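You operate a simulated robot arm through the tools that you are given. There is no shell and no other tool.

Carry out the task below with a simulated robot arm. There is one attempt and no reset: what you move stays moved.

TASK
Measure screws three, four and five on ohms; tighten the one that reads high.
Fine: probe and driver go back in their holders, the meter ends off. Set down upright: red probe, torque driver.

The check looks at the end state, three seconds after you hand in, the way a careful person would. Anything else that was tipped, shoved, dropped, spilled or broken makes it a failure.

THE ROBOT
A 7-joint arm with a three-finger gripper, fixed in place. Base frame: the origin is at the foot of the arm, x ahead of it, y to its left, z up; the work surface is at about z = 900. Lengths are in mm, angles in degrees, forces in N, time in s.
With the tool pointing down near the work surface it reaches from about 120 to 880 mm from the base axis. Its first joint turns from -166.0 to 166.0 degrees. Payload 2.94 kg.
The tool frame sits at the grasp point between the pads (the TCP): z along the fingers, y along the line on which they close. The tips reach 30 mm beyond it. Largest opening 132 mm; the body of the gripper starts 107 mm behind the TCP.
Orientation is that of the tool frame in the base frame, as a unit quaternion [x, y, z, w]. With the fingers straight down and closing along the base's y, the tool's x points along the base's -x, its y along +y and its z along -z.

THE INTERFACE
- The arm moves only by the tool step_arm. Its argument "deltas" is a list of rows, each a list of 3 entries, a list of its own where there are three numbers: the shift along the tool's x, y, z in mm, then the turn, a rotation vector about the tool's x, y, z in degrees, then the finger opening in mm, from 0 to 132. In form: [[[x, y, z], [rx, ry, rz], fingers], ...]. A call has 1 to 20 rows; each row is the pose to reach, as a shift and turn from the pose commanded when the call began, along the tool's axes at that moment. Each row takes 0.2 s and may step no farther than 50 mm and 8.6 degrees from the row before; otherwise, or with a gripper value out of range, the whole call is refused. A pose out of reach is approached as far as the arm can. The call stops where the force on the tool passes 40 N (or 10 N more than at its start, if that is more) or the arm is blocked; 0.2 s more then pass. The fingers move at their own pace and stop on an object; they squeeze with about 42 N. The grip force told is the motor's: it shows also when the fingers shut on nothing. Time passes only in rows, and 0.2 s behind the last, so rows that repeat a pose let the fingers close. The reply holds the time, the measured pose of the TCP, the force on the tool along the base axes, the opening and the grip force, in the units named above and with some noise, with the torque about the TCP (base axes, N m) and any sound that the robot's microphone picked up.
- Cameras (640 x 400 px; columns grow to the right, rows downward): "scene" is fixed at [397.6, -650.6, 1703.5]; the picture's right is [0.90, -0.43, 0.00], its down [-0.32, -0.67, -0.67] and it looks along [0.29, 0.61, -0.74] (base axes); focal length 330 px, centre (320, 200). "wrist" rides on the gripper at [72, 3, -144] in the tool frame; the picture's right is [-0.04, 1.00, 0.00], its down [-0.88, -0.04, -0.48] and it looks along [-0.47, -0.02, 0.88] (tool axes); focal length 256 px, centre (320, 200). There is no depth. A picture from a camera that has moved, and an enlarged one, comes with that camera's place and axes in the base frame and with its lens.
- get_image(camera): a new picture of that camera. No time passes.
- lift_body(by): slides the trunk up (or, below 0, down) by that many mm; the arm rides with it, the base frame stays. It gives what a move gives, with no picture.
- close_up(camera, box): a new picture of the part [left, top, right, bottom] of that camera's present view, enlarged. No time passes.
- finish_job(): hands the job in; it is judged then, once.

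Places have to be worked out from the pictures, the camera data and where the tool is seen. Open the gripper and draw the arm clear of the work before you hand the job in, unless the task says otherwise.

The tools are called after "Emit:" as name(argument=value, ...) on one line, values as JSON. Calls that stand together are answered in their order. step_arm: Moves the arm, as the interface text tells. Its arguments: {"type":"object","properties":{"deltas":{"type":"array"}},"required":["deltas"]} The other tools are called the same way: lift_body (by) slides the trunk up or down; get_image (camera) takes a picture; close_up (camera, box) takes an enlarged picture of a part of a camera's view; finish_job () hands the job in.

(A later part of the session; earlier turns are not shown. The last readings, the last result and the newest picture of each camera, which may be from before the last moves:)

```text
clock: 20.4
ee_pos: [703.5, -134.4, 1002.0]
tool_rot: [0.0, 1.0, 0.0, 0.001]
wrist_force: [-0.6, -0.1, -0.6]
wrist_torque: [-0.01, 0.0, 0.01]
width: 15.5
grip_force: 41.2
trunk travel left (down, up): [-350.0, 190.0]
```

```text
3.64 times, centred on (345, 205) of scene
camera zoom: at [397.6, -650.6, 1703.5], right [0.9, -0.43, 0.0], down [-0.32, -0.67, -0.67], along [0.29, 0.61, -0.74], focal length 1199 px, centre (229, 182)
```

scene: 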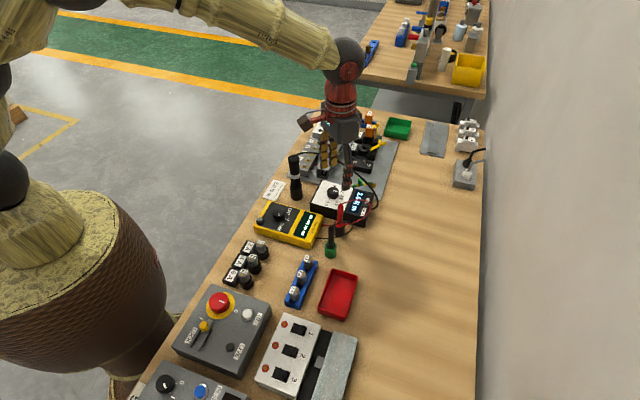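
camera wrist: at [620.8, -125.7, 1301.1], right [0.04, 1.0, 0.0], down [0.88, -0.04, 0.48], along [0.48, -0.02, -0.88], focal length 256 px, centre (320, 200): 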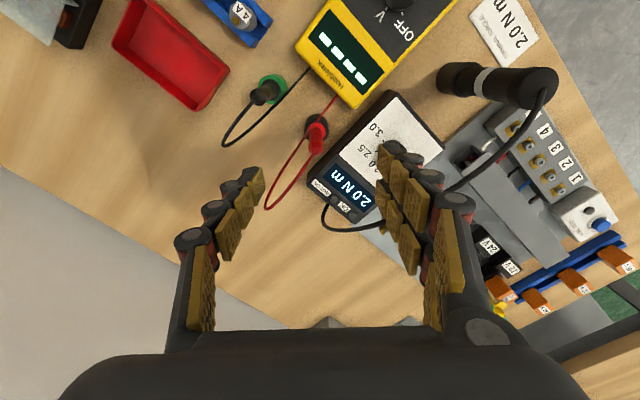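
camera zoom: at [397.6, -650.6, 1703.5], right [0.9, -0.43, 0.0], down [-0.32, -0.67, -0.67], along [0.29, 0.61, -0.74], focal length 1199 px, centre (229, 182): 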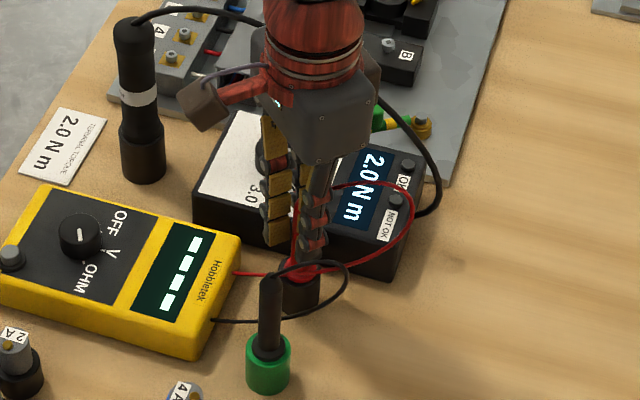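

Gripped at 15.5 mm with 41 N; the grip pose to return to is about (704, -134, 1002). I lift straight up 130 mm.

Emit:
step_arm(deltas=[[[0, 0, -10], [0, 0, 0], 8], [[0, 0, -25], [0, 0, 0], 8], [[0, 0, -45], [0, 0, 0], 8], [[0, 0, -65], [0, 0, 0], 8], [[0, 0, -85], [0, 0, 0], 8], [[0, 0, -110], [0, 0, 0], 8], [[0, 0, -130], [0, 0, 0], 8], [[0, 0, -130], [0, 0, 0], 8]])

Emit:
close_up(camera="wrist", box=[220, 60, 420, 225])

Emit:
close_up(camera="scene", box=[290, 120, 400, 260])

```text
clock: 22.2
ee_pos: [701.8, -133.2, 1132.8]
tool_rot: [0.0, 1.0, 0.0, -0.001]
wrist_force: [-0.8, 0.2, -0.5]
wrist_torque: [0.02, -0.02, 0.03]
width: 15.4
grip_force: 41.5
trunk travel left (down, up): [-350.0, 190.0]
```

```text
2.42 times, centred on (320, 142) of wrist
camera zoom: at [630.9, -131.2, 1276.0], right [0.04, 1.0, 0.0], down [0.88, -0.04, 0.47], along [0.47, -0.02, -0.88], focal length 621 px, centre (320, 339)
```

zoom: 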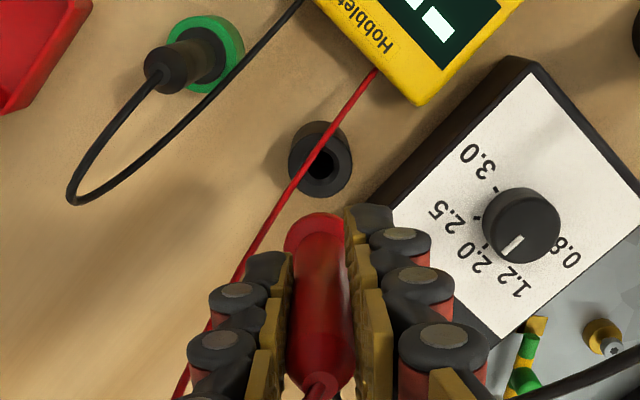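

```text
2.86 times, centred on (345, 190) of scene
camera zoom: at [397.6, -650.6, 1703.5], right [0.9, -0.43, 0.0], down [-0.32, -0.67, -0.67], along [0.29, 0.61, -0.74], focal length 942 px, centre (249, 229)
```

zoom: 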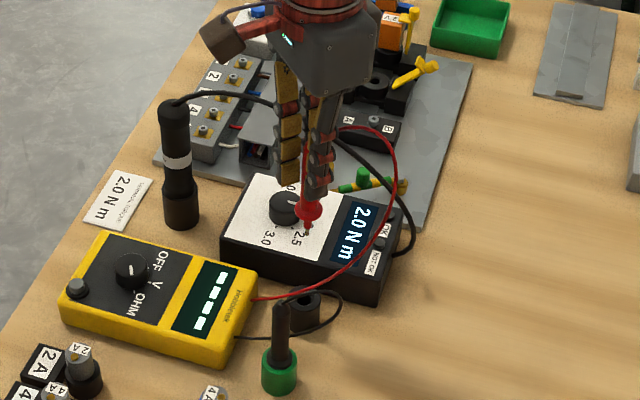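

The probe came out cleanly. I zoom in on its tip to judge its length below the fingers.

Emit:
close_up(camera="scene", box=[345, 175, 385, 215])

Emit:
close_up(camera="wrist", box=[290, 100, 350, 160])

```text
10.00 times, centred on (365, 195) of scene
camera zoom: at [397.6, -650.6, 1703.5], right [0.9, -0.43, 0.0], down [-0.32, -0.67, -0.67], along [0.29, 0.61, -0.74], focal length 3297 px, centre (-130, 250)
```

zoom: 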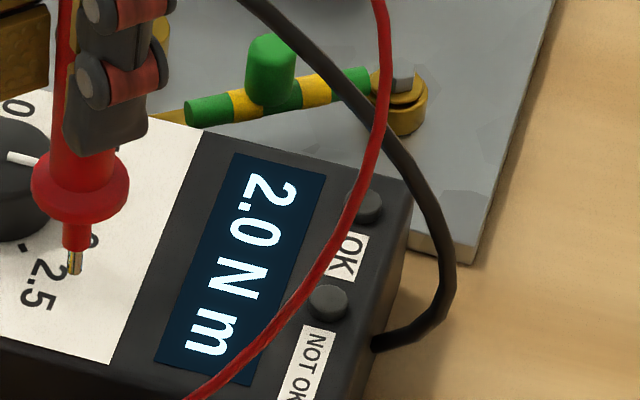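

```text
6.67 times, centred on (320, 130) of wrist
camera zoom: at [630.9, -131.2, 1276.0], right [0.04, 1.0, 0.0], down [0.88, -0.04, 0.47], along [0.47, -0.02, -0.88], focal length 1707 px, centre (320, 667)
```

zoom: 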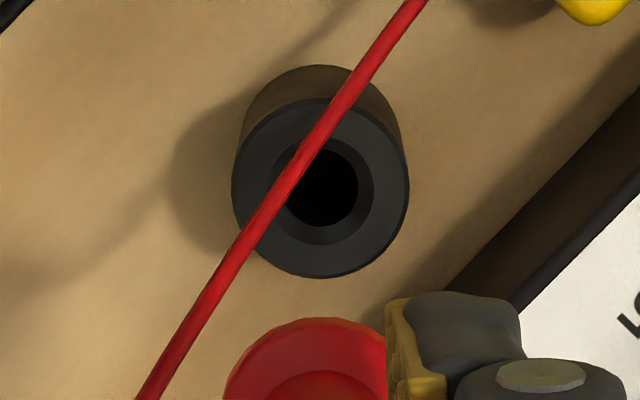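

The probe tip is about 93 mm below the TCP. I raise and carry the probe over toward the terminal block to sight the screws from above.

Emit:
step_arm(deltas=[[[0, 0, -35], [0, 0, 0], 8], [[0, 0, -67], [0, 0, 0], 8], [[2, 35, -67], [0, 0, 0], 8], [[4, 75, -67], [0, 0, 0], 8], [[6, 115, -67], [0, 0, 0], 8], [[8, 155, -67], [0, 0, 0], 8], [[10, 195, -67], [0, 0, 0], 8], [[12, 235, -67], [0, 0, 0], 8], [[13, 265, -67], [0, 0, 0], 8], [[13, 273, -67], [0, 0, 0], 8], [[13, 273, -67], [0, 0, 0], 8]])

Emit:
get_image(camera="wrist")

Emit:
close_up(camera="wrist", box=[260, 40, 460, 190])

Emit:
get_image(camera="scene")

```text
clock: 24.6
ee_pos: [689.0, 135.9, 1199.7]
tool_rot: [0.001, 1.0, 0.0, 0.0]
wrist_force: [-1.0, -0.8, -1.0]
wrist_torque: [0.0, 0.02, -0.01]
width: 15.3
grip_force: 41.5
trunk travel left (down, up): [-350.0, 190.0]
```

```text
taken
camera wrist: at [617.4, 138.8, 1343.5], right [0.04, 1.0, 0.0], down [0.88, -0.04, 0.48], along [0.47, -0.02, -0.88], focal length 256 px, centre (320, 200)
```

wrist: 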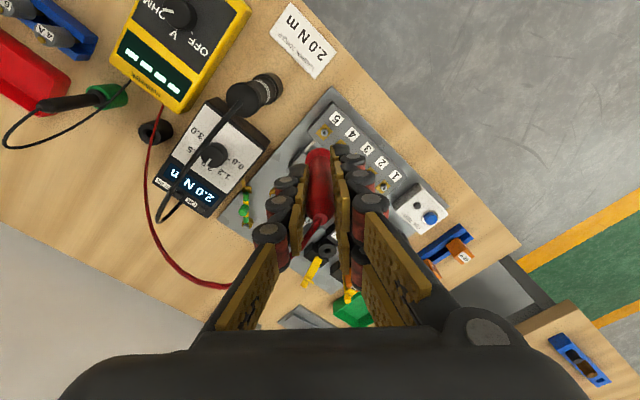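

```text
2.67 times, centred on (360, 115) of wrist
camera zoom: at [617.4, 138.8, 1343.5], right [0.04, 1.0, 0.0], down [0.88, -0.04, 0.48], along [0.47, -0.02, -0.88], focal length 683 px, centre (213, 427)
```

zoom: 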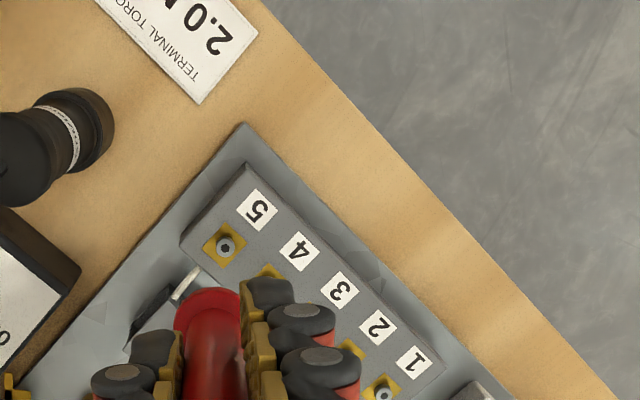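

```text
taken
```

scene: 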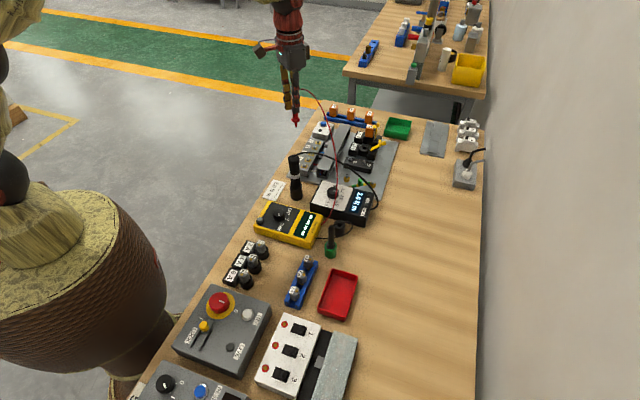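

Screw five is confirmed at (710, 142) and the pitch is about (24.5, 24.5) per screw, so four ≈ (735, 166.5) and three ≈ (759, 191). I bring the tip over screw five, stopping about 20 mm above it.

Emit:
step_arm(deltas=[[[-8, 2, 40], [0, 0, 0], 8], [[-16, 4, 80], [0, 0, 0], 8], [[-23, 6, 110], [0, 0, 0], 8], [[-23, 6, 130], [0, 0, 0], 8], [[-23, 6, 135], [0, 0, 0], 8], [[-23, 6, 135], [0, 0, 0], 8]])

Emit:
close_up(camera="wrist", box=[260, 80, 400, 200])

Emit:
close_up(camera="scene", box=[290, 135, 340, 185])

Emit:
get_image(camera="scene")

```text
clock: 26.0
ee_pos: [712.4, 143.2, 1063.7]
tool_rot: [0.0, 1.0, 0.0, 0.001]
wrist_force: [-1.2, 0.1, 0.7]
wrist_torque: [-0.02, -0.02, 0.05]
width: 15.3
grip_force: 41.2
trunk travel left (down, up): [-350.0, 190.0]
```

```text
3.33 times, centred on (330, 140) of wrist
camera zoom: at [640.1, 145.6, 1206.6], right [0.04, 1.0, 0.0], down [0.88, -0.04, 0.48], along [0.47, -0.02, -0.88], focal length 853 px, centre (287, 400)
```

zoom: 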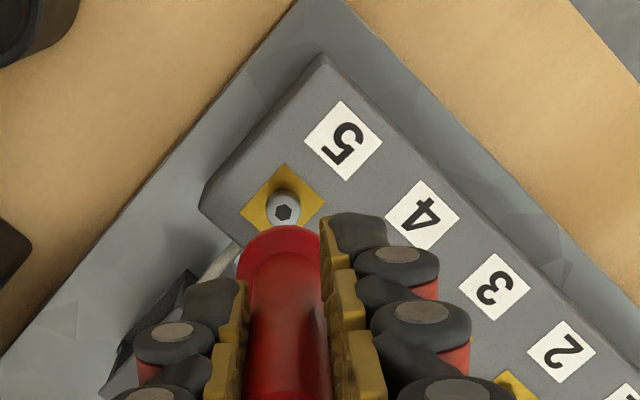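

```text
8.00 times, centred on (315, 160) of scene
camera zoom: at [397.6, -650.6, 1703.5], right [0.9, -0.43, 0.0], down [-0.32, -0.67, -0.67], along [0.29, 0.61, -0.74], focal length 2638 px, centre (360, 520)
```

zoom: 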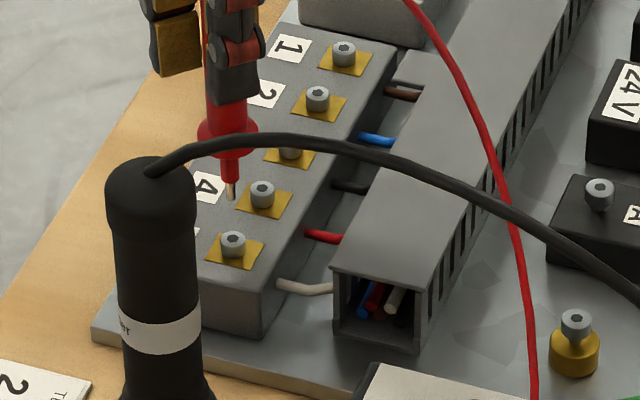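

```text
taken
```

scene: 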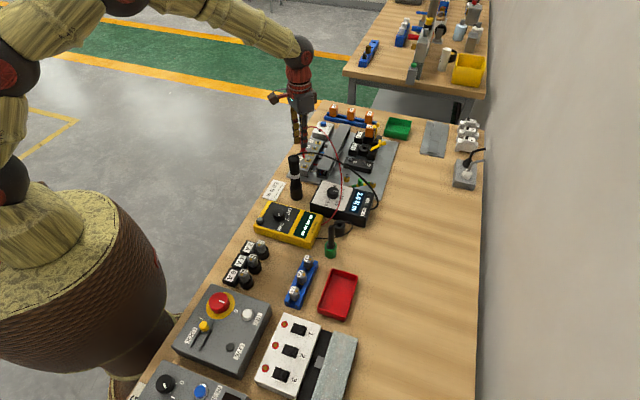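

The tip is about 28 mm above screw five and about 2 mm off toward the robot. I correct by (-2, -1) in the tool frame and come down to just short of contact.

Emit:
step_arm(deltas=[[[-2, -1, 8], [0, 0, 0], 8], [[-2, -1, 16], [0, 0, 0], 8], [[-2, -1, 22], [0, 0, 0], 8], [[-2, -1, 22], [0, 0, 0], 8]])

Emit:
close_up(camera="wrist", box=[260, 80, 400, 200])

Emit:
close_up(camera="scene", box=[290, 140, 330, 180])

```text
clock: 27.0
ee_pos: [714.4, 141.9, 1041.1]
tool_rot: [0.0, 1.0, -0.001, 0.001]
wrist_force: [-0.1, -0.3, 1.7]
wrist_torque: [0.01, -0.06, -0.01]
width: 15.3
grip_force: 40.8
trunk travel left (down, up): [-350.0, 190.0]
```

```text
3.33 times, centred on (330, 140) of wrist
camera zoom: at [642.6, 145.2, 1185.4], right [0.04, 1.0, 0.0], down [0.88, -0.04, 0.48], along [0.48, -0.02, -0.88], focal length 853 px, centre (287, 400)
```

zoom: 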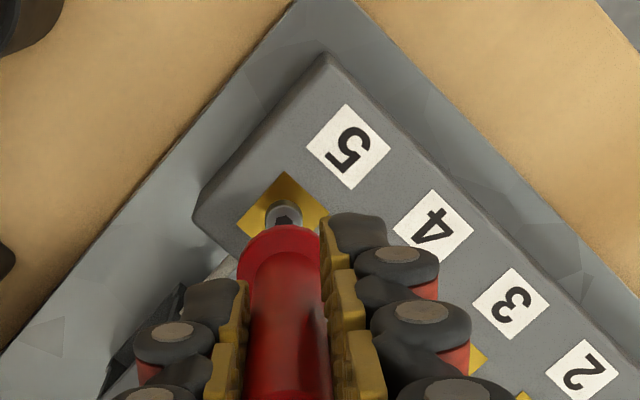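

```text
10.00 times, centred on (310, 160) of scene
camera zoom: at [397.6, -650.6, 1703.5], right [0.9, -0.43, 0.0], down [-0.32, -0.67, -0.67], along [0.29, 0.61, -0.74], focal length 3297 px, centre (420, 600)
```

zoom: 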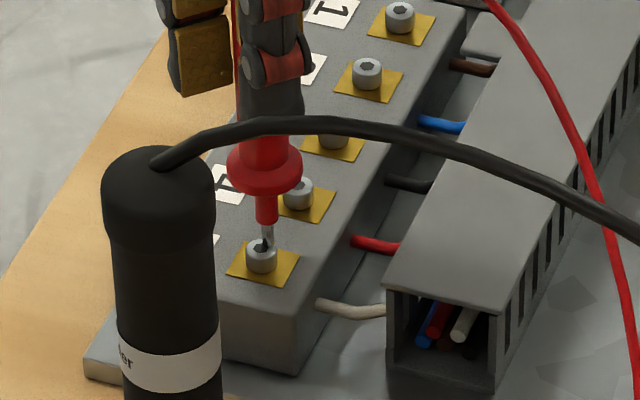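

The tip is just about at the screw head, about 2 mm right of centre in the scene view. I correct that and lower in small steps.

Emit:
step_arm(deltas=[[[1.5, 0.8, 0], [0, 0, 0], 8], [[1.5, 0.8, 1], [0, 0, 0], 8], [[1.5, 0.8, 2], [0, 0, 0], 8], [[1.5, 0.8, 2], [0, 0, 0], 8]])

Emit:
close_up(camera="scene", box=[290, 140, 330, 180])

Emit:
close_up(camera="scene", box=[240, 180, 340, 260])

```text
clock: 28.0
ee_pos: [711.8, 142.1, 1041.7]
tool_rot: [0.0, 1.0, 0.0, 0.001]
wrist_force: [-2.4, 1.0, 16.0]
wrist_torque: [0.08, 0.17, 0.03]
width: 15.3
grip_force: 41.2
trunk travel left (down, up): [-350.0, 190.0]
```

```text
10.00 times, centred on (310, 160) of scene
camera zoom: at [397.6, -650.6, 1703.5], right [0.9, -0.43, 0.0], down [-0.32, -0.67, -0.67], along [0.29, 0.61, -0.74], focal length 3297 px, centre (420, 600)
```

zoom: 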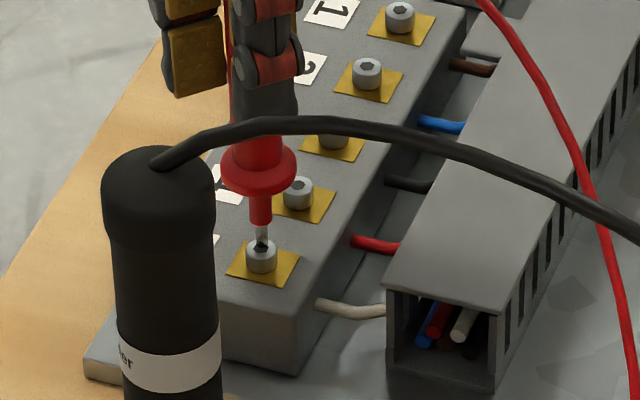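

```text
5.00 times, centred on (290, 220) of scene
camera zoom: at [397.6, -650.6, 1703.5], right [0.9, -0.43, 0.0], down [-0.32, -0.67, -0.67], along [0.29, 0.61, -0.74], focal length 1648 px, centre (470, 100)
```

zoom: 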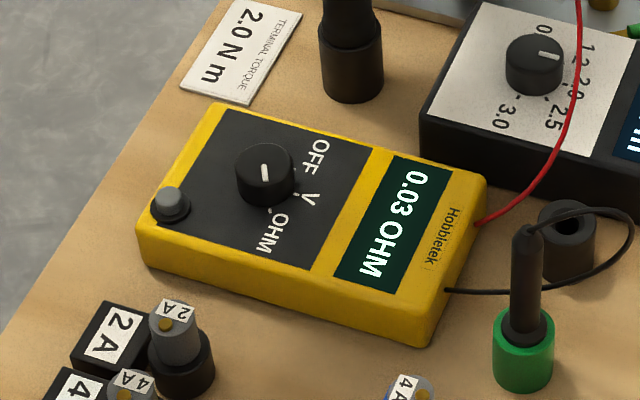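

Contact at 16 N and the meter reads 0.03 OHM on screw five. I wait a moment to see that the reading is steady.

Emit:
step_arm(deltas=[[[0, 0, 0], [0, 0, 0], 8], [[0, 0, 0], [0, 0, 0], 8], [[0, 0, 0], [0, 0, 0], 8], [[0, 0, 0], [0, 0, 0], 8]])

Emit:
close_up(camera="scene", box=[240, 180, 340, 260])

```text
clock: 29.0
ee_pos: [712.1, 142.3, 1041.4]
tool_rot: [0.0, 1.0, 0.0, 0.001]
wrist_force: [2.2, 1.9, 23.2]
wrist_torque: [0.1, -0.2, 0.01]
width: 15.1
grip_force: 41.6
trunk travel left (down, up): [-350.0, 190.0]
```

```text
5.00 times, centred on (290, 220) of scene
camera zoom: at [397.6, -650.6, 1703.5], right [0.9, -0.43, 0.0], down [-0.32, -0.67, -0.67], along [0.29, 0.61, -0.74], focal length 1648 px, centre (470, 100)
```

zoom: 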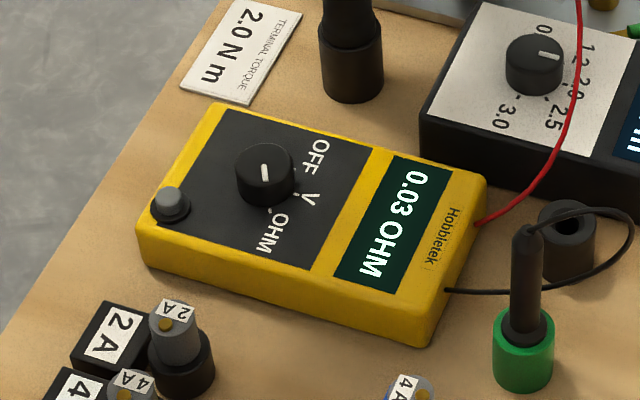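

Steady at 0.03 OHM for five. I lift 20 mm and move one pitch to screw four, stopping a few mm above it.

Emit:
step_arm(deltas=[[[0, 0, -10], [0, 0, 0], 8], [[0, 0, -20], [0, 0, 0], 8], [[-12, 12, -20], [0, 0, 0], 8], [[-24.4, 24.5, -20], [0, 0, 0], 8], [[-24.4, 24.5, -12], [0, 0, 0], 8], [[-24.4, 24.5, -5], [0, 0, 0], 8], [[-24.4, 24.5, -5], [0, 0, 0], 8]])

Emit:
close_up(camera="scene", box=[290, 135, 330, 175])

Emit:
close_up(camera="wrist", box=[260, 80, 400, 200])

```text
clock: 30.6
ee_pos: [738.6, 166.6, 1043.7]
tool_rot: [0.0, 1.0, -0.001, 0.001]
wrist_force: [0.2, -0.2, -1.1]
wrist_torque: [0.0, -0.03, 0.02]
width: 15.3
grip_force: 41.3
trunk travel left (down, up): [-350.0, 190.0]
```

```text
10.00 times, centred on (310, 155) of scene
camera zoom: at [397.6, -650.6, 1703.5], right [0.9, -0.43, 0.0], down [-0.32, -0.67, -0.67], along [0.29, 0.61, -0.74], focal length 3297 px, centre (420, 650)
```

zoom: 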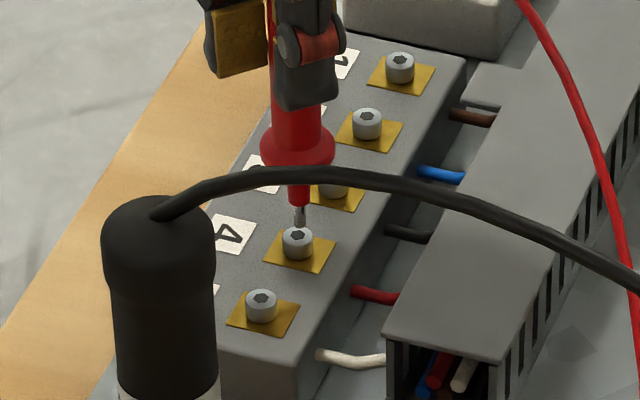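

```text
3.33 times, centred on (330, 140) of wrist
camera zoom: at [666.2, 170.2, 1188.3], right [0.04, 1.0, 0.0], down [0.88, -0.04, 0.48], along [0.47, -0.02, -0.88], focal length 853 px, centre (287, 400)
```

zoom: 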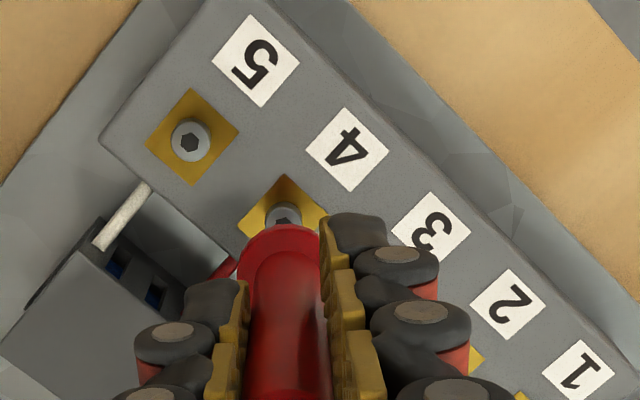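

Tip is over screw four within about 1.5 mm. I nudge and lower into contact.

Emit:
step_arm(deltas=[[[1.2, 0.5, 2], [0, 0, 0], 8], [[1.2, 0.5, 4], [0, 0, 0], 8], [[1.2, 0.5, 5], [0, 0, 0], 8], [[1.2, 0.5, 5], [0, 0, 0], 8], [[1.2, 0.5, 5], [0, 0, 0], 8], [[1.2, 0.5, 5], [0, 0, 0], 8]])

Emit:
close_up(camera="scene", box=[290, 135, 330, 175])

Emit:
close_up(camera="scene", box=[240, 180, 340, 260])

```text
clock: 32.0
ee_pos: [736.9, 167.8, 1041.5]
tool_rot: [0.0, 1.0, -0.001, 0.001]
wrist_force: [4.5, 0.1, 17.8]
wrist_torque: [-0.01, -0.38, 0.02]
width: 15.0
grip_force: 41.3
trunk travel left (down, up): [-350.0, 190.0]
```

```text
10.00 times, centred on (310, 155) of scene
camera zoom: at [397.6, -650.6, 1703.5], right [0.9, -0.43, 0.0], down [-0.32, -0.67, -0.67], along [0.29, 0.61, -0.74], focal length 3297 px, centre (420, 650)
```

zoom: 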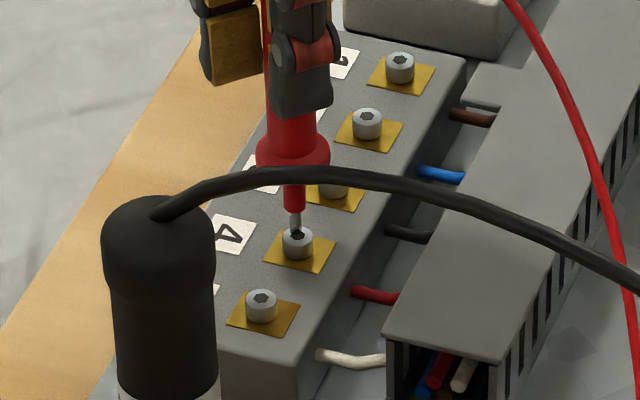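

```text
5.00 times, centred on (290, 220) of scene
camera zoom: at [397.6, -650.6, 1703.5], right [0.9, -0.43, 0.0], down [-0.32, -0.67, -0.67], along [0.29, 0.61, -0.74], focal length 1648 px, centre (470, 100)
```

zoom: 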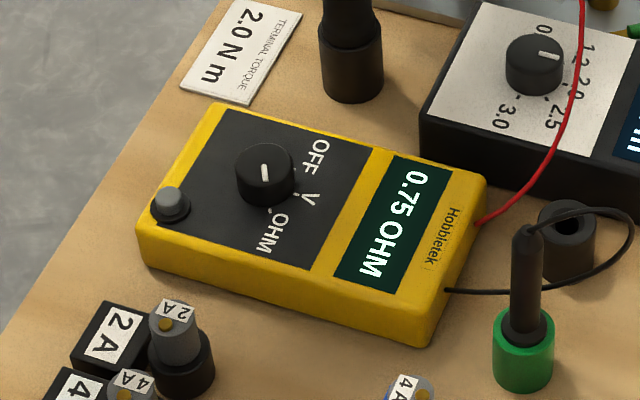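

Screw four reads 0.75 OHM, clearly higher than five. I still need three: lift, move one more pitch and stop just above it.

Emit:
step_arm(deltas=[[[0, 0, -10], [0, 0, 0], 8], [[0, 0, -20], [0, 0, 0], 8], [[-12, 12, -20], [0, 0, 0], 8], [[-24.4, 24.5, -20], [0, 0, 0], 8], [[-24.4, 24.5, -12], [0, 0, 0], 8], [[-24.4, 24.5, -5], [0, 0, 0], 8], [[-24.4, 24.5, -5], [0, 0, 0], 8]])

Emit:
close_up(camera="scene", box=[295, 130, 335, 170])

Emit:
close_up(camera="wrist", box=[260, 80, 400, 200])

```text
clock: 33.6
ee_pos: [761.9, 192.1, 1044.0]
tool_rot: [0.0, 1.0, 0.0, 0.0]
wrist_force: [-0.9, 0.3, -0.3]
wrist_torque: [0.01, -0.04, 0.02]
width: 15.1
grip_force: 41.4
trunk travel left (down, up): [-350.0, 190.0]
```

```text
10.00 times, centred on (315, 150) of scene
camera zoom: at [397.6, -650.6, 1703.5], right [0.9, -0.43, 0.0], down [-0.32, -0.67, -0.67], along [0.29, 0.61, -0.74], focal length 3297 px, centre (370, 700)
```

zoom: 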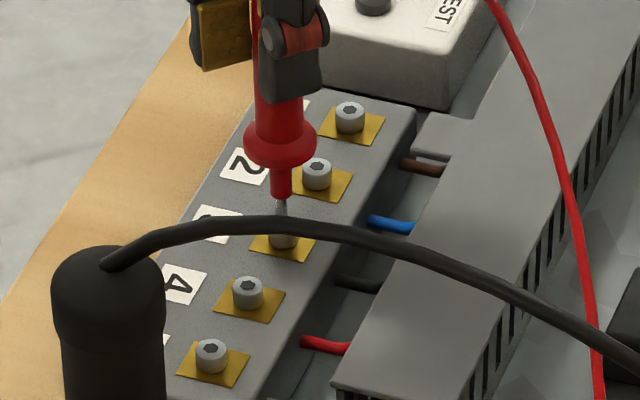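

```text
3.33 times, centred on (330, 140) of wrist
camera zoom: at [689.5, 194.7, 1187.5], right [0.04, 1.0, 0.0], down [0.88, -0.04, 0.48], along [0.47, -0.02, -0.88], focal length 853 px, centre (287, 400)
```

zoom: 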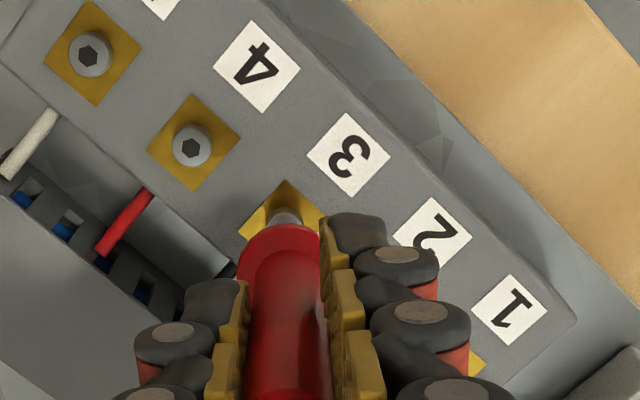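

The tip is over screw three (the driver cable only hides it in the scene view). I lower into contact.

Emit:
step_arm(deltas=[[[-0.5, 0, 2], [0, 0, 0], 8], [[-0.5, 0, 4], [0, 0, 0], 8], [[-0.5, 0, 5], [0, 0, 0], 8], [[-0.5, 0, 5], [0, 0, 0], 8], [[-0.5, 0, 5], [0, 0, 0], 8], [[-0.5, 0, 5], [0, 0, 0], 8]])

Emit:
close_up(camera="scene", box=[295, 130, 335, 170])

Emit:
close_up(camera="scene", box=[240, 180, 340, 260])

```text
clock: 35.0
ee_pos: [761.7, 192.2, 1041.8]
tool_rot: [0.0, 1.0, -0.001, 0.001]
wrist_force: [-1.8, -0.2, 14.5]
wrist_torque: [-0.06, 0.1, -0.01]
width: 14.9
grip_force: 40.9
trunk travel left (down, up): [-350.0, 190.0]
```

```text
10.00 times, centred on (315, 150) of scene
camera zoom: at [397.6, -650.6, 1703.5], right [0.9, -0.43, 0.0], down [-0.32, -0.67, -0.67], along [0.29, 0.61, -0.74], focal length 3297 px, centre (370, 700)
```

zoom: 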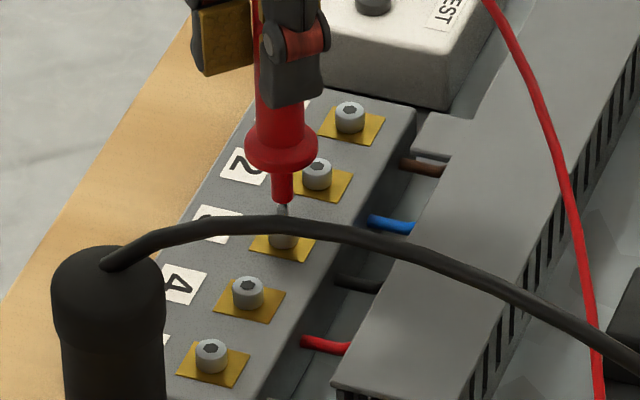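

```text
5.00 times, centred on (290, 220) of scene
camera zoom: at [397.6, -650.6, 1703.5], right [0.9, -0.43, 0.0], down [-0.32, -0.67, -0.67], along [0.29, 0.61, -0.74], focal length 1648 px, centre (470, 100)
```

zoom: 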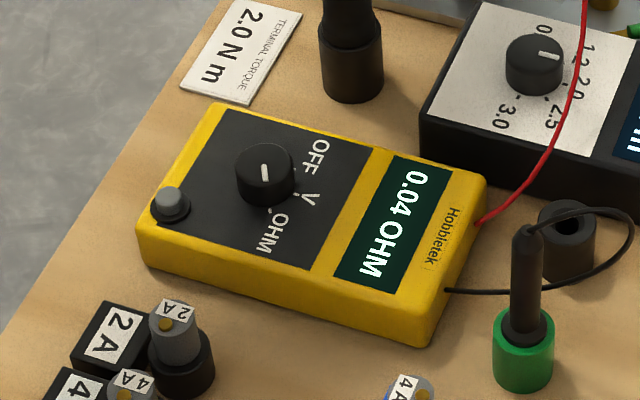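

Screw three reads 0.04 OHM, so four (0.75 OHM) is the high one. Now I return the red probe: up, back over its holder by the same commanded path, stopping above the rim.

Emit:
step_arm(deltas=[[[0, 0, -40], [0, 0, 0], 8], [[0, 0, -85], [0, 0, 0], 8], [[0, 0, -130], [0, 0, 0], 8], [[0, 0, -160], [0, 0, 0], 8], [[6, -35, -160], [0, 0, 0], 8], [[13, -75, -160], [0, 0, 0], 8], [[20, -115, -160], [0, 0, 0], 8], [[27, -155, -160], [0, 0, 0], 8], [[34, -195, -160], [0, 0, 0], 8], [[41, -235, -160], [0, 0, 0], 8], [[48, -275, -160], [0, 0, 0], 8], [[55, -310, -160], [0, 0, 0], 8], [[58.6, -328.3, -150], [0, 0, 0], 8], [[58.6, -328.3, -115], [0, 0, 0], 8], [[58.6, -328.3, -75], [0, 0, 0], 8], [[58.6, -328.3, -40], [0, 0, 0], 8], [[58.6, -328.3, -20], [0, 0, 0], 8], [[58.6, -328.3, -20], [0, 0, 0], 8]])

Emit:
close_up(camera="wrist", box=[260, 80, 400, 200])

Emit:
close_up(camera="scene", box=[320, 200, 370, 250])

Emit:
get_image(camera="scene")

```text
clock: 38.8
ee_pos: [704.3, -135.2, 1059.2]
tool_rot: [0.0, 1.0, 0.0, -0.001]
wrist_force: [-0.1, -0.2, -1.3]
wrist_torque: [0.04, 0.02, 0.06]
width: 15.2
grip_force: 41.1
trunk travel left (down, up): [-350.0, 190.0]
```

```text
3.33 times, centred on (330, 140) of wrist
camera zoom: at [632.6, -132.2, 1202.2], right [0.04, 1.0, 0.0], down [0.88, -0.04, 0.48], along [0.48, -0.02, -0.88], focal length 853 px, centre (287, 400)
```

zoom: 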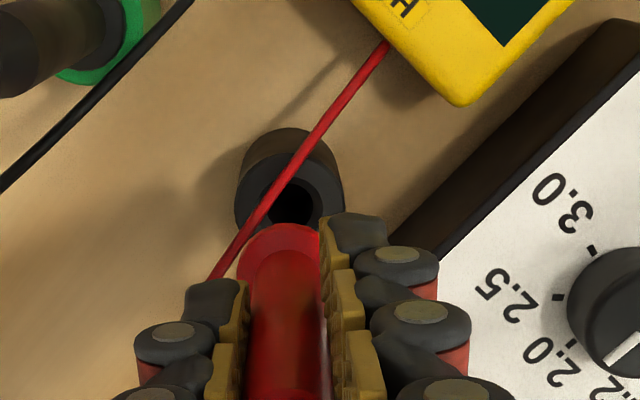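

```text
8.00 times, centred on (345, 225) of scene
camera zoom: at [397.6, -650.6, 1703.5], right [0.9, -0.43, 0.0], down [-0.32, -0.67, -0.67], along [0.29, 0.61, -0.74], focal length 2638 px, centre (120, 0)
```

zoom: 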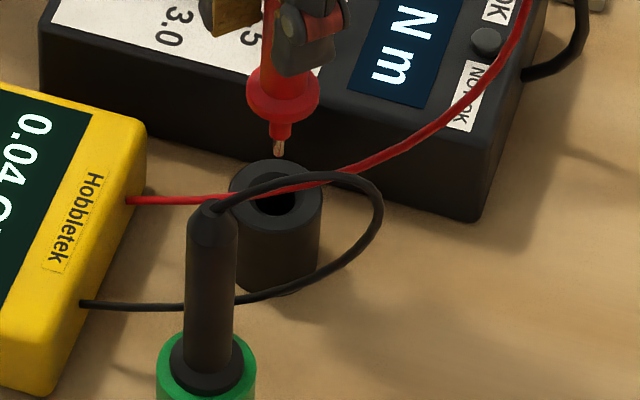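

```text
taken
```

scene: 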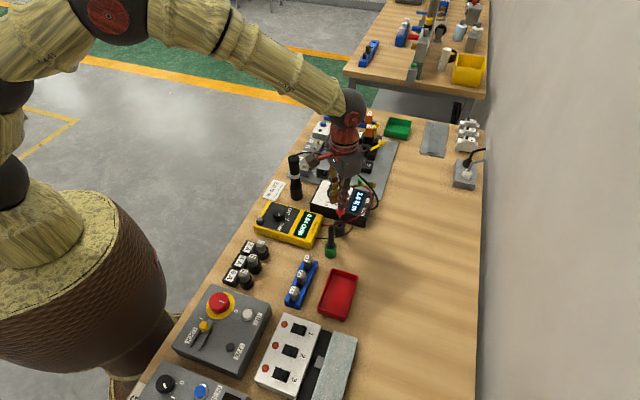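

The tip is about 1–2 mm off the hole axis. I correct by (0.6, 0.8) and lower the probe gently into the holder, watching the force.

Emit:
step_arm(deltas=[[[0.6, 0.8, 0], [0, 0, 0], 8], [[0.6, 0.8, 8], [0, 0, 0], 8], [[0.6, 0.8, 16], [0, 0, 0], 8], [[0.6, 0.8, 24], [0, 0, 0], 8], [[0.6, 0.8, 32], [0, 0, 0], 8], [[0.6, 0.8, 38], [0, 0, 0], 8], [[0.6, 0.8, 38], [0, 0, 0], 8]])

Emit:
close_up(camera="scene", box=[320, 200, 370, 250])

```text
clock: 40.4
ee_pos: [701.8, -135.7, 1022.0]
tool_rot: [0.0, 1.0, 0.001, 0.0]
wrist_force: [-0.3, 0.0, -0.5]
wrist_torque: [0.0, 0.01, 0.01]
width: 15.0
grip_force: 41.2
trunk travel left (down, up): [-350.0, 190.0]
```

```text
8.00 times, centred on (345, 225) of scene
camera zoom: at [397.6, -650.6, 1703.5], right [0.9, -0.43, 0.0], down [-0.32, -0.67, -0.67], along [0.29, 0.61, -0.74], focal length 2638 px, centre (120, 0)
```

zoom: 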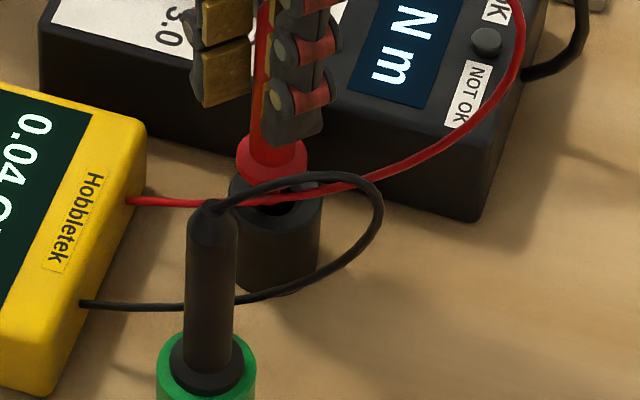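

No force so far, so the tip should be inside the hole. I check with the wrist camera before the last 20 mm.

Emit:
close_up(camera="wrist", box=[260, 80, 400, 200])

```text
3.33 times, centred on (330, 140) of wrist
camera zoom: at [630.3, -132.1, 1166.0], right [0.04, 1.0, 0.0], down [0.88, -0.04, 0.48], along [0.48, -0.02, -0.88], focal length 853 px, centre (287, 400)
```

zoom: 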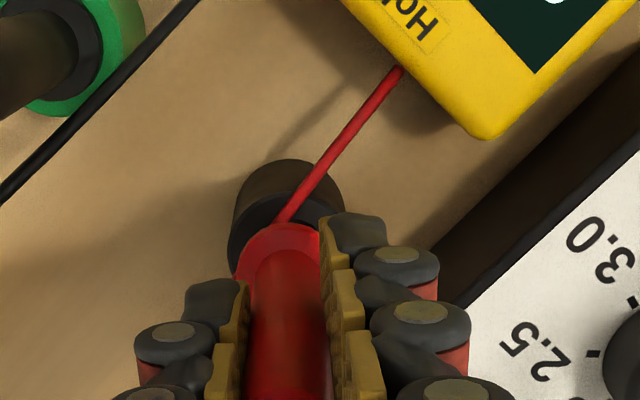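

The flange is concentric with the holder. I lower the remaining ~20 mm slowly.

Emit:
step_arm(deltas=[[[0, 0, 5], [0, 0, 0], 8], [[0, 0, 10], [0, 0, 0], 8], [[0, 0, 15], [0, 0, 0], 8], [[0, 0, 18], [0, 0, 0], 8], [[0, 0, 20], [0, 0, 0], 8], [[0, 0, 20], [0, 0, 0], 8]])

Emit:
close_up(camera="scene", box=[320, 200, 370, 250])

Emit:
close_up(camera="wrist", box=[260, 80, 400, 200])

```text
clock: 41.8
ee_pos: [702.1, -133.5, 1000.2]
tool_rot: [0.0, 1.0, -0.001, 0.0]
wrist_force: [-0.5, 0.4, 0.7]
wrist_torque: [-0.03, 0.0, 0.01]
width: 15.2
grip_force: 41.1
trunk travel left (down, up): [-350.0, 190.0]
```

```text
8.00 times, centred on (345, 225) of scene
camera zoom: at [397.6, -650.6, 1703.5], right [0.9, -0.43, 0.0], down [-0.32, -0.67, -0.67], along [0.29, 0.61, -0.74], focal length 2638 px, centre (120, 0)
```

zoom: 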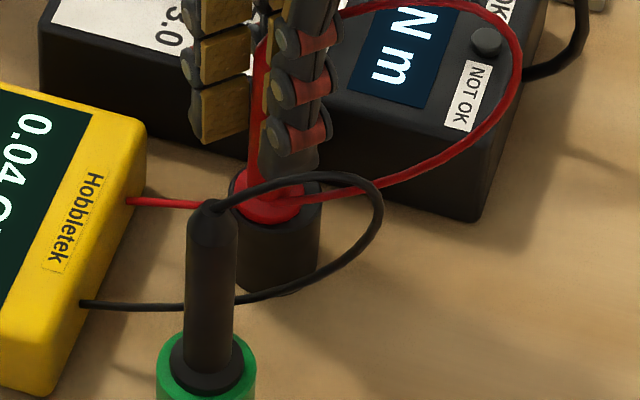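

```text
3.33 times, centred on (330, 140) of wrist
camera zoom: at [630.4, -131.5, 1145.2], right [0.04, 1.0, 0.0], down [0.88, -0.04, 0.48], along [0.48, -0.02, -0.88], focal length 853 px, centre (287, 400)
```

zoom: 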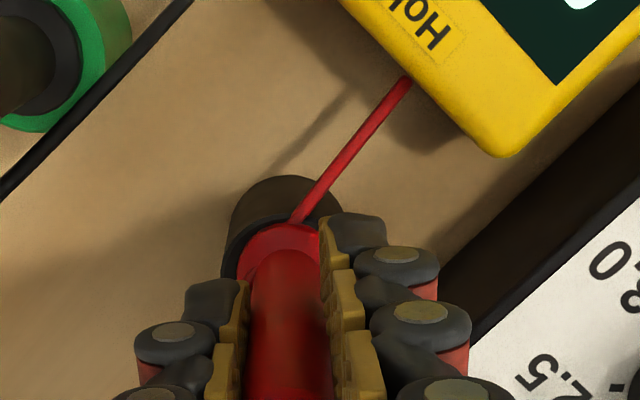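

The flange is at the rim with nearly no load. I lower 1–2 mm more to feel the seat.

Emit:
step_arm(deltas=[[[0, 0, 1], [0, 0, 0], 8], [[0, 0, 2], [0, 0, 0], 8], [[0, 0, 2], [0, 0, 0], 8]])

Emit:
close_up(camera="scene", box=[325, 210, 365, 240])

```text
clock: 42.6
ee_pos: [702.6, -134.5, 1001.3]
tool_rot: [0.0, 1.0, -0.001, 0.002]
wrist_force: [-2.6, -2.4, 21.3]
wrist_torque: [-0.09, 0.33, 0.04]
width: 14.9
grip_force: 41.0
trunk travel left (down, up): [-350.0, 190.0]
```

```text
13.33 times, centred on (345, 225) of scene
camera zoom: at [397.6, -650.6, 1703.5], right [0.9, -0.43, 0.0], down [-0.32, -0.67, -0.67], along [0.29, 0.61, -0.74], focal length 4396 px, centre (-13, -133)
```

zoom: 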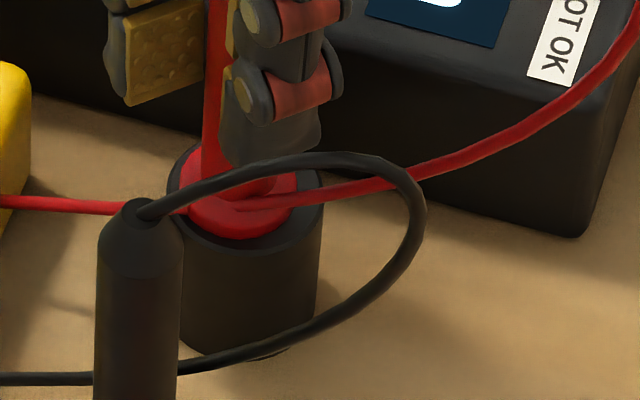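

The probe is seated (21 N on the flange). I ease off 2 mm, open, and rise straight up.

Emit:
step_arm(deltas=[[[0, 0, -2], [0, 0, 0], 8], [[0, 0, -2], [0, 0, 0], 40], [[0, 0, -2], [0, 0, 0], 60], [[0, 0, -2], [0, 0, 0], 60], [[0, 0, -15], [0, 0, 0], 60], [[0, 0, -50], [0, 0, 0], 60], [[0, 0, -90], [0, 0, 0], 60], [[0, 0, -130], [0, 0, 0], 70], [[0, 0, -130], [0, 0, 0], 70]])

Emit:
close_up(camera="scene", box=[310, 170, 400, 260])

Emit:
get_image(camera="wrist")

```text
clock: 44.6
ee_pos: [703.4, -134.9, 1125.7]
tool_rot: [0.0, 1.0, 0.0, -0.001]
wrist_force: [0.4, -0.1, 0.2]
wrist_torque: [-0.02, 0.02, -0.01]
width: 69.9
grip_force: 0.1
trunk travel left (down, up): [-350.0, 190.0]
```

```text
4.44 times, centred on (355, 215) of scene
camera zoom: at [397.6, -650.6, 1703.5], right [0.9, -0.43, 0.0], down [-0.32, -0.67, -0.67], along [0.29, 0.61, -0.74], focal length 1465 px, centre (164, 133)
```

zoom: 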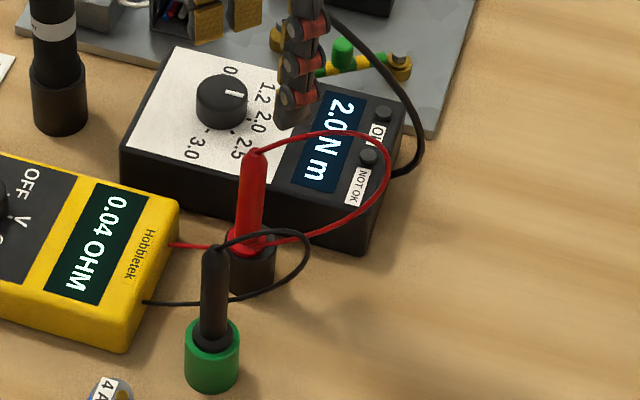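

```text
taken
camera wrist: at [631.3, -131.4, 1269.9], right [0.04, 1.0, 0.0], down [0.88, -0.04, 0.47], along [0.47, -0.02, -0.88], focal length 256 px, centre (320, 200)
```

wrist: 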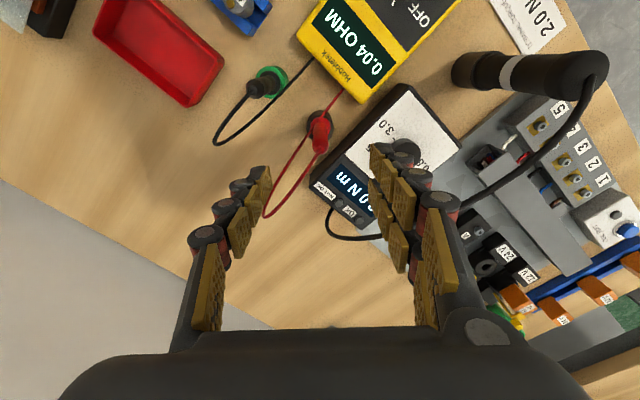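

The red probe stands upright in its holder. Next the driver: I move above it (about (648, 60)) at a safe height and look.

Emit:
step_arm(deltas=[[[8, 20, -35], [0, 0, 0], 80], [[16, 60, -55], [0, 0, 0], 80], [[26, 100, -55], [0, 0, 0], 80], [[36, 140, -55], [0, 0, 0], 80], [[46, 175, -55], [0, 0, 0], 80], [[55, 195, -55], [0, 0, 0], 80], [[55, 195, -55], [0, 0, 0], 80]])

Emit:
get_image(camera="wrist")

Emit:
close_up(camera="wrist", box=[220, 40, 420, 190])

Emit:
close_up(camera="scene", box=[265, 145, 325, 205])

```text
clock: 46.2
ee_pos: [646.9, 63.1, 1184.9]
tool_rot: [-0.001, 1.0, 0.0, 0.0]
wrist_force: [-0.2, 0.7, 0.9]
wrist_torque: [-0.02, 0.0, 0.04]
width: 80.0
grip_force: 0.1
trunk travel left (down, up): [-350.0, 190.0]
```

```text
taken
camera wrist: at [575.1, 66.0, 1328.0], right [0.04, 1.0, 0.0], down [0.88, -0.04, 0.48], along [0.47, -0.02, -0.88], focal length 256 px, centre (320, 200)
```

wrist: 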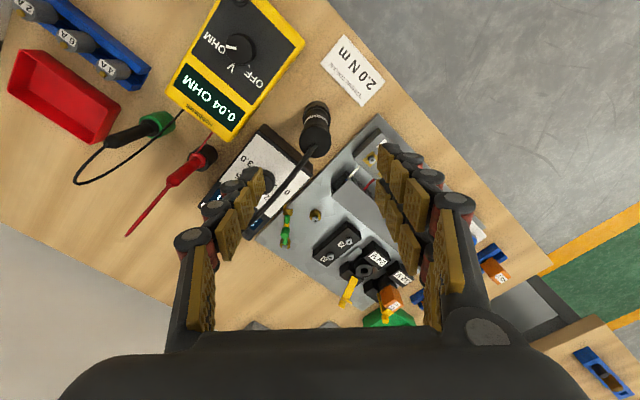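

```text
2.67 times, centred on (320, 115) of wrist
camera zoom: at [575.1, 66.0, 1328.0], right [0.04, 1.0, 0.0], down [0.88, -0.04, 0.48], along [0.47, -0.02, -0.88], focal length 683 px, centre (320, 427)
```

zoom: 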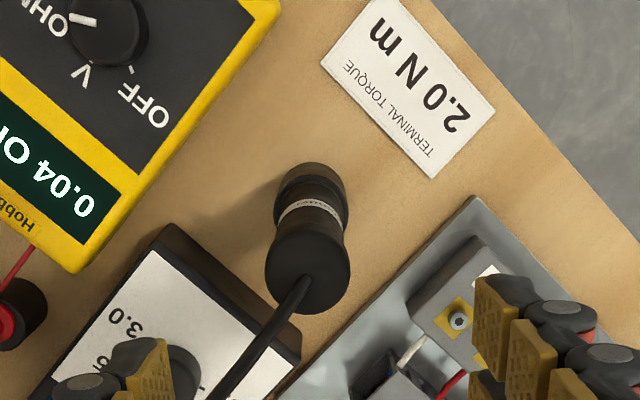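

```text
6.67 times, centred on (295, 175) of scene
camera zoom: at [397.6, -650.6, 1703.5], right [0.9, -0.43, 0.0], down [-0.32, -0.67, -0.67], along [0.29, 0.61, -0.74], focal length 2198 px, centre (487, 367)
```

zoom: 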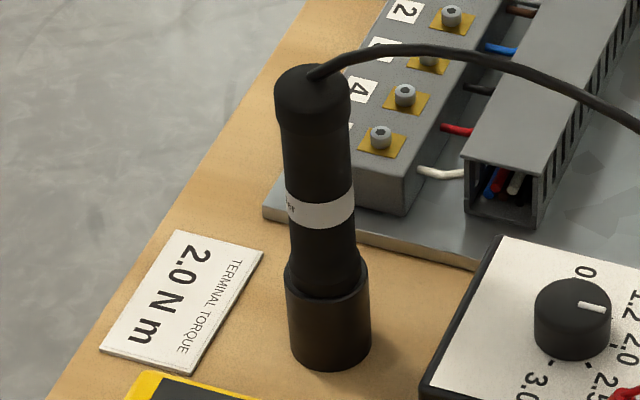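

The driver's axis is at about (649.5, 59.5), top near z ≈ 1068, rim of its cup near 950. I rotate the tool −90° here so there is plenty of clockwise range left for tightening, and line up above it.

Emit:
step_arm(deltas=[[[-1, -1, 0], [0, 0, -7.5], 80], [[-2.6, -3.6, 0], [0, 0, -15], 80], [[-2.6, -3.6, 0], [0, 0, -22.5], 80], [[-2.6, -3.6, 5], [0, 0, -30], 80], [[-2.6, -3.6, 10], [0, 0, -37.5], 80], [[-2.6, -3.6, 15], [0, 0, -45], 80], [[-2.6, -3.6, 20], [0, 0, -52.5], 80], [[-2.6, -3.6, 25], [0, 0, -60], 80], [[-2.6, -3.6, 30], [0, 0, -67.5], 80], [[-2.6, -3.6, 35], [0, 0, -75], 80], [[-2.6, -3.6, 40], [0, 0, -82.5], 80], [[-2.6, -3.6, 45], [0, 0, -90], 80], [[-2.6, -3.6, 45], [0, 0, -90], 80]])

Emit:
get_image(camera="wrist")

Emit:
close_up(camera="wrist", box=[220, 60, 420, 210])

Emit:
close_up(camera="scene", box=[250, 100, 350, 205])

```text
clock: 49.0
ee_pos: [649.8, 56.3, 1139.2]
tool_rot: [0.707, -0.707, 0.0, 0.0]
wrist_force: [-0.2, 0.4, 0.8]
wrist_torque: [-0.01, -0.01, 0.01]
width: 79.9
grip_force: 0.0
trunk travel left (down, up): [-350.0, 190.0]
```

```text
taken
camera wrist: at [646.5, -15.7, 1282.7], right [-1.0, 0.04, 0.0], down [0.04, 0.88, 0.48], along [0.02, 0.48, -0.88], focal length 256 px, centre (320, 200)
```

wrist: 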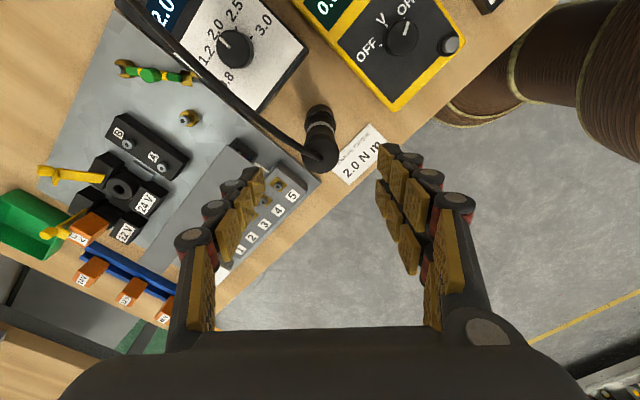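

```text
2.67 times, centred on (320, 135) of wrist
camera zoom: at [646.5, -15.7, 1282.7], right [-1.0, 0.04, 0.0], down [0.04, 0.88, 0.48], along [0.02, 0.48, -0.88], focal length 683 px, centre (320, 373)
```

zoom: 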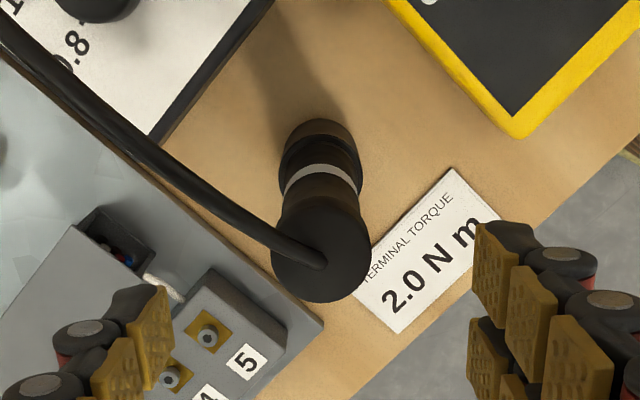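

```text
3.81 times, centred on (300, 152) of scene
camera zoom: at [397.6, -650.6, 1703.5], right [0.9, -0.43, 0.0], down [-0.32, -0.67, -0.67], along [0.29, 0.61, -0.74], focal length 1256 px, centre (396, 381)
```

zoom: 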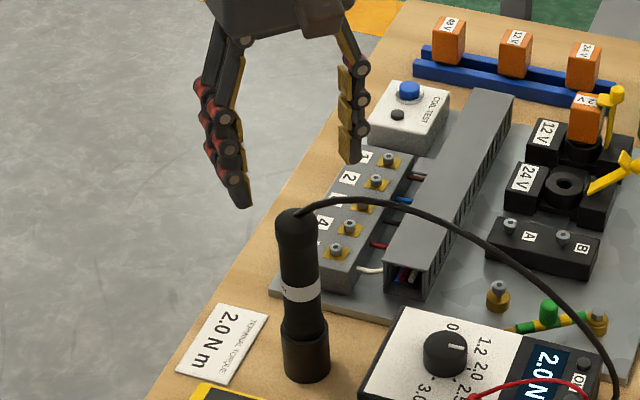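

Cap centre is aligned to within about 2 mm of the TCP axis and the cable leaves between the fingers. I descend around the handle to TCP z ≈ 1012.

Emit:
step_arm(deltas=[[[0, 0.7, 20], [0, 0, 0], 74], [[0, 0.7, 45], [0, 0, 0], 74], [[0, 0.7, 70], [0, 0, 0], 74], [[0, 0.7, 95], [0, 0, 0], 74], [[0, 0.7, 115], [0, 0, 0], 74], [[0, 0.7, 127], [0, 0, 0], 74], [[0, 0.7, 127], [0, 0, 0], 74]])

Emit:
get_image(camera="wrist")

Emit:
close_up(camera="scene", box=[250, 120, 350, 205])

```text
clock: 50.6
ee_pos: [650.4, 55.5, 1010.4]
tool_rot: [0.707, -0.707, -0.001, 0.0]
wrist_force: [-0.1, 0.5, 0.6]
wrist_torque: [-0.01, 0.01, 0.02]
width: 74.5
grip_force: 0.0
trunk travel left (down, up): [-350.0, 190.0]
```

```text
taken
camera wrist: at [646.8, -16.8, 1154.1], right [-1.0, 0.04, 0.0], down [0.04, 0.88, 0.48], along [0.02, 0.48, -0.88], focal length 256 px, centre (320, 200)
```

wrist: 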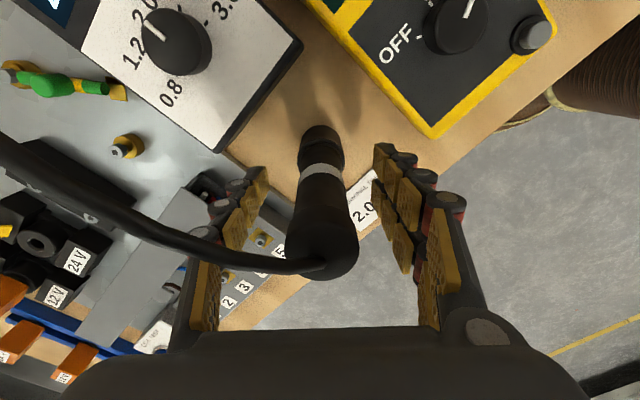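

```text
4.71 times, centred on (300, 162) of scene
camera zoom: at [397.6, -650.6, 1703.5], right [0.9, -0.43, 0.0], down [-0.32, -0.67, -0.67], along [0.29, 0.61, -0.74], focal length 1552 px, centre (414, 376)
```

zoom: 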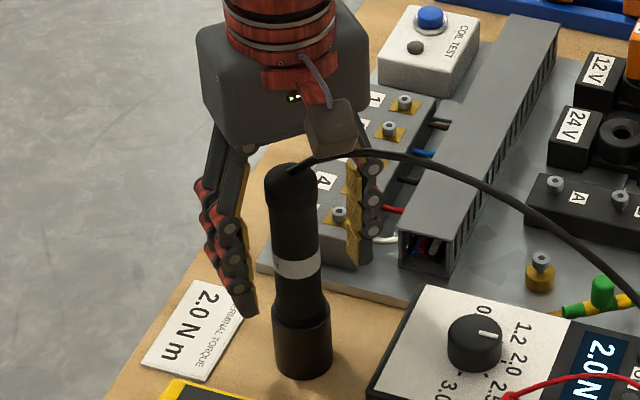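

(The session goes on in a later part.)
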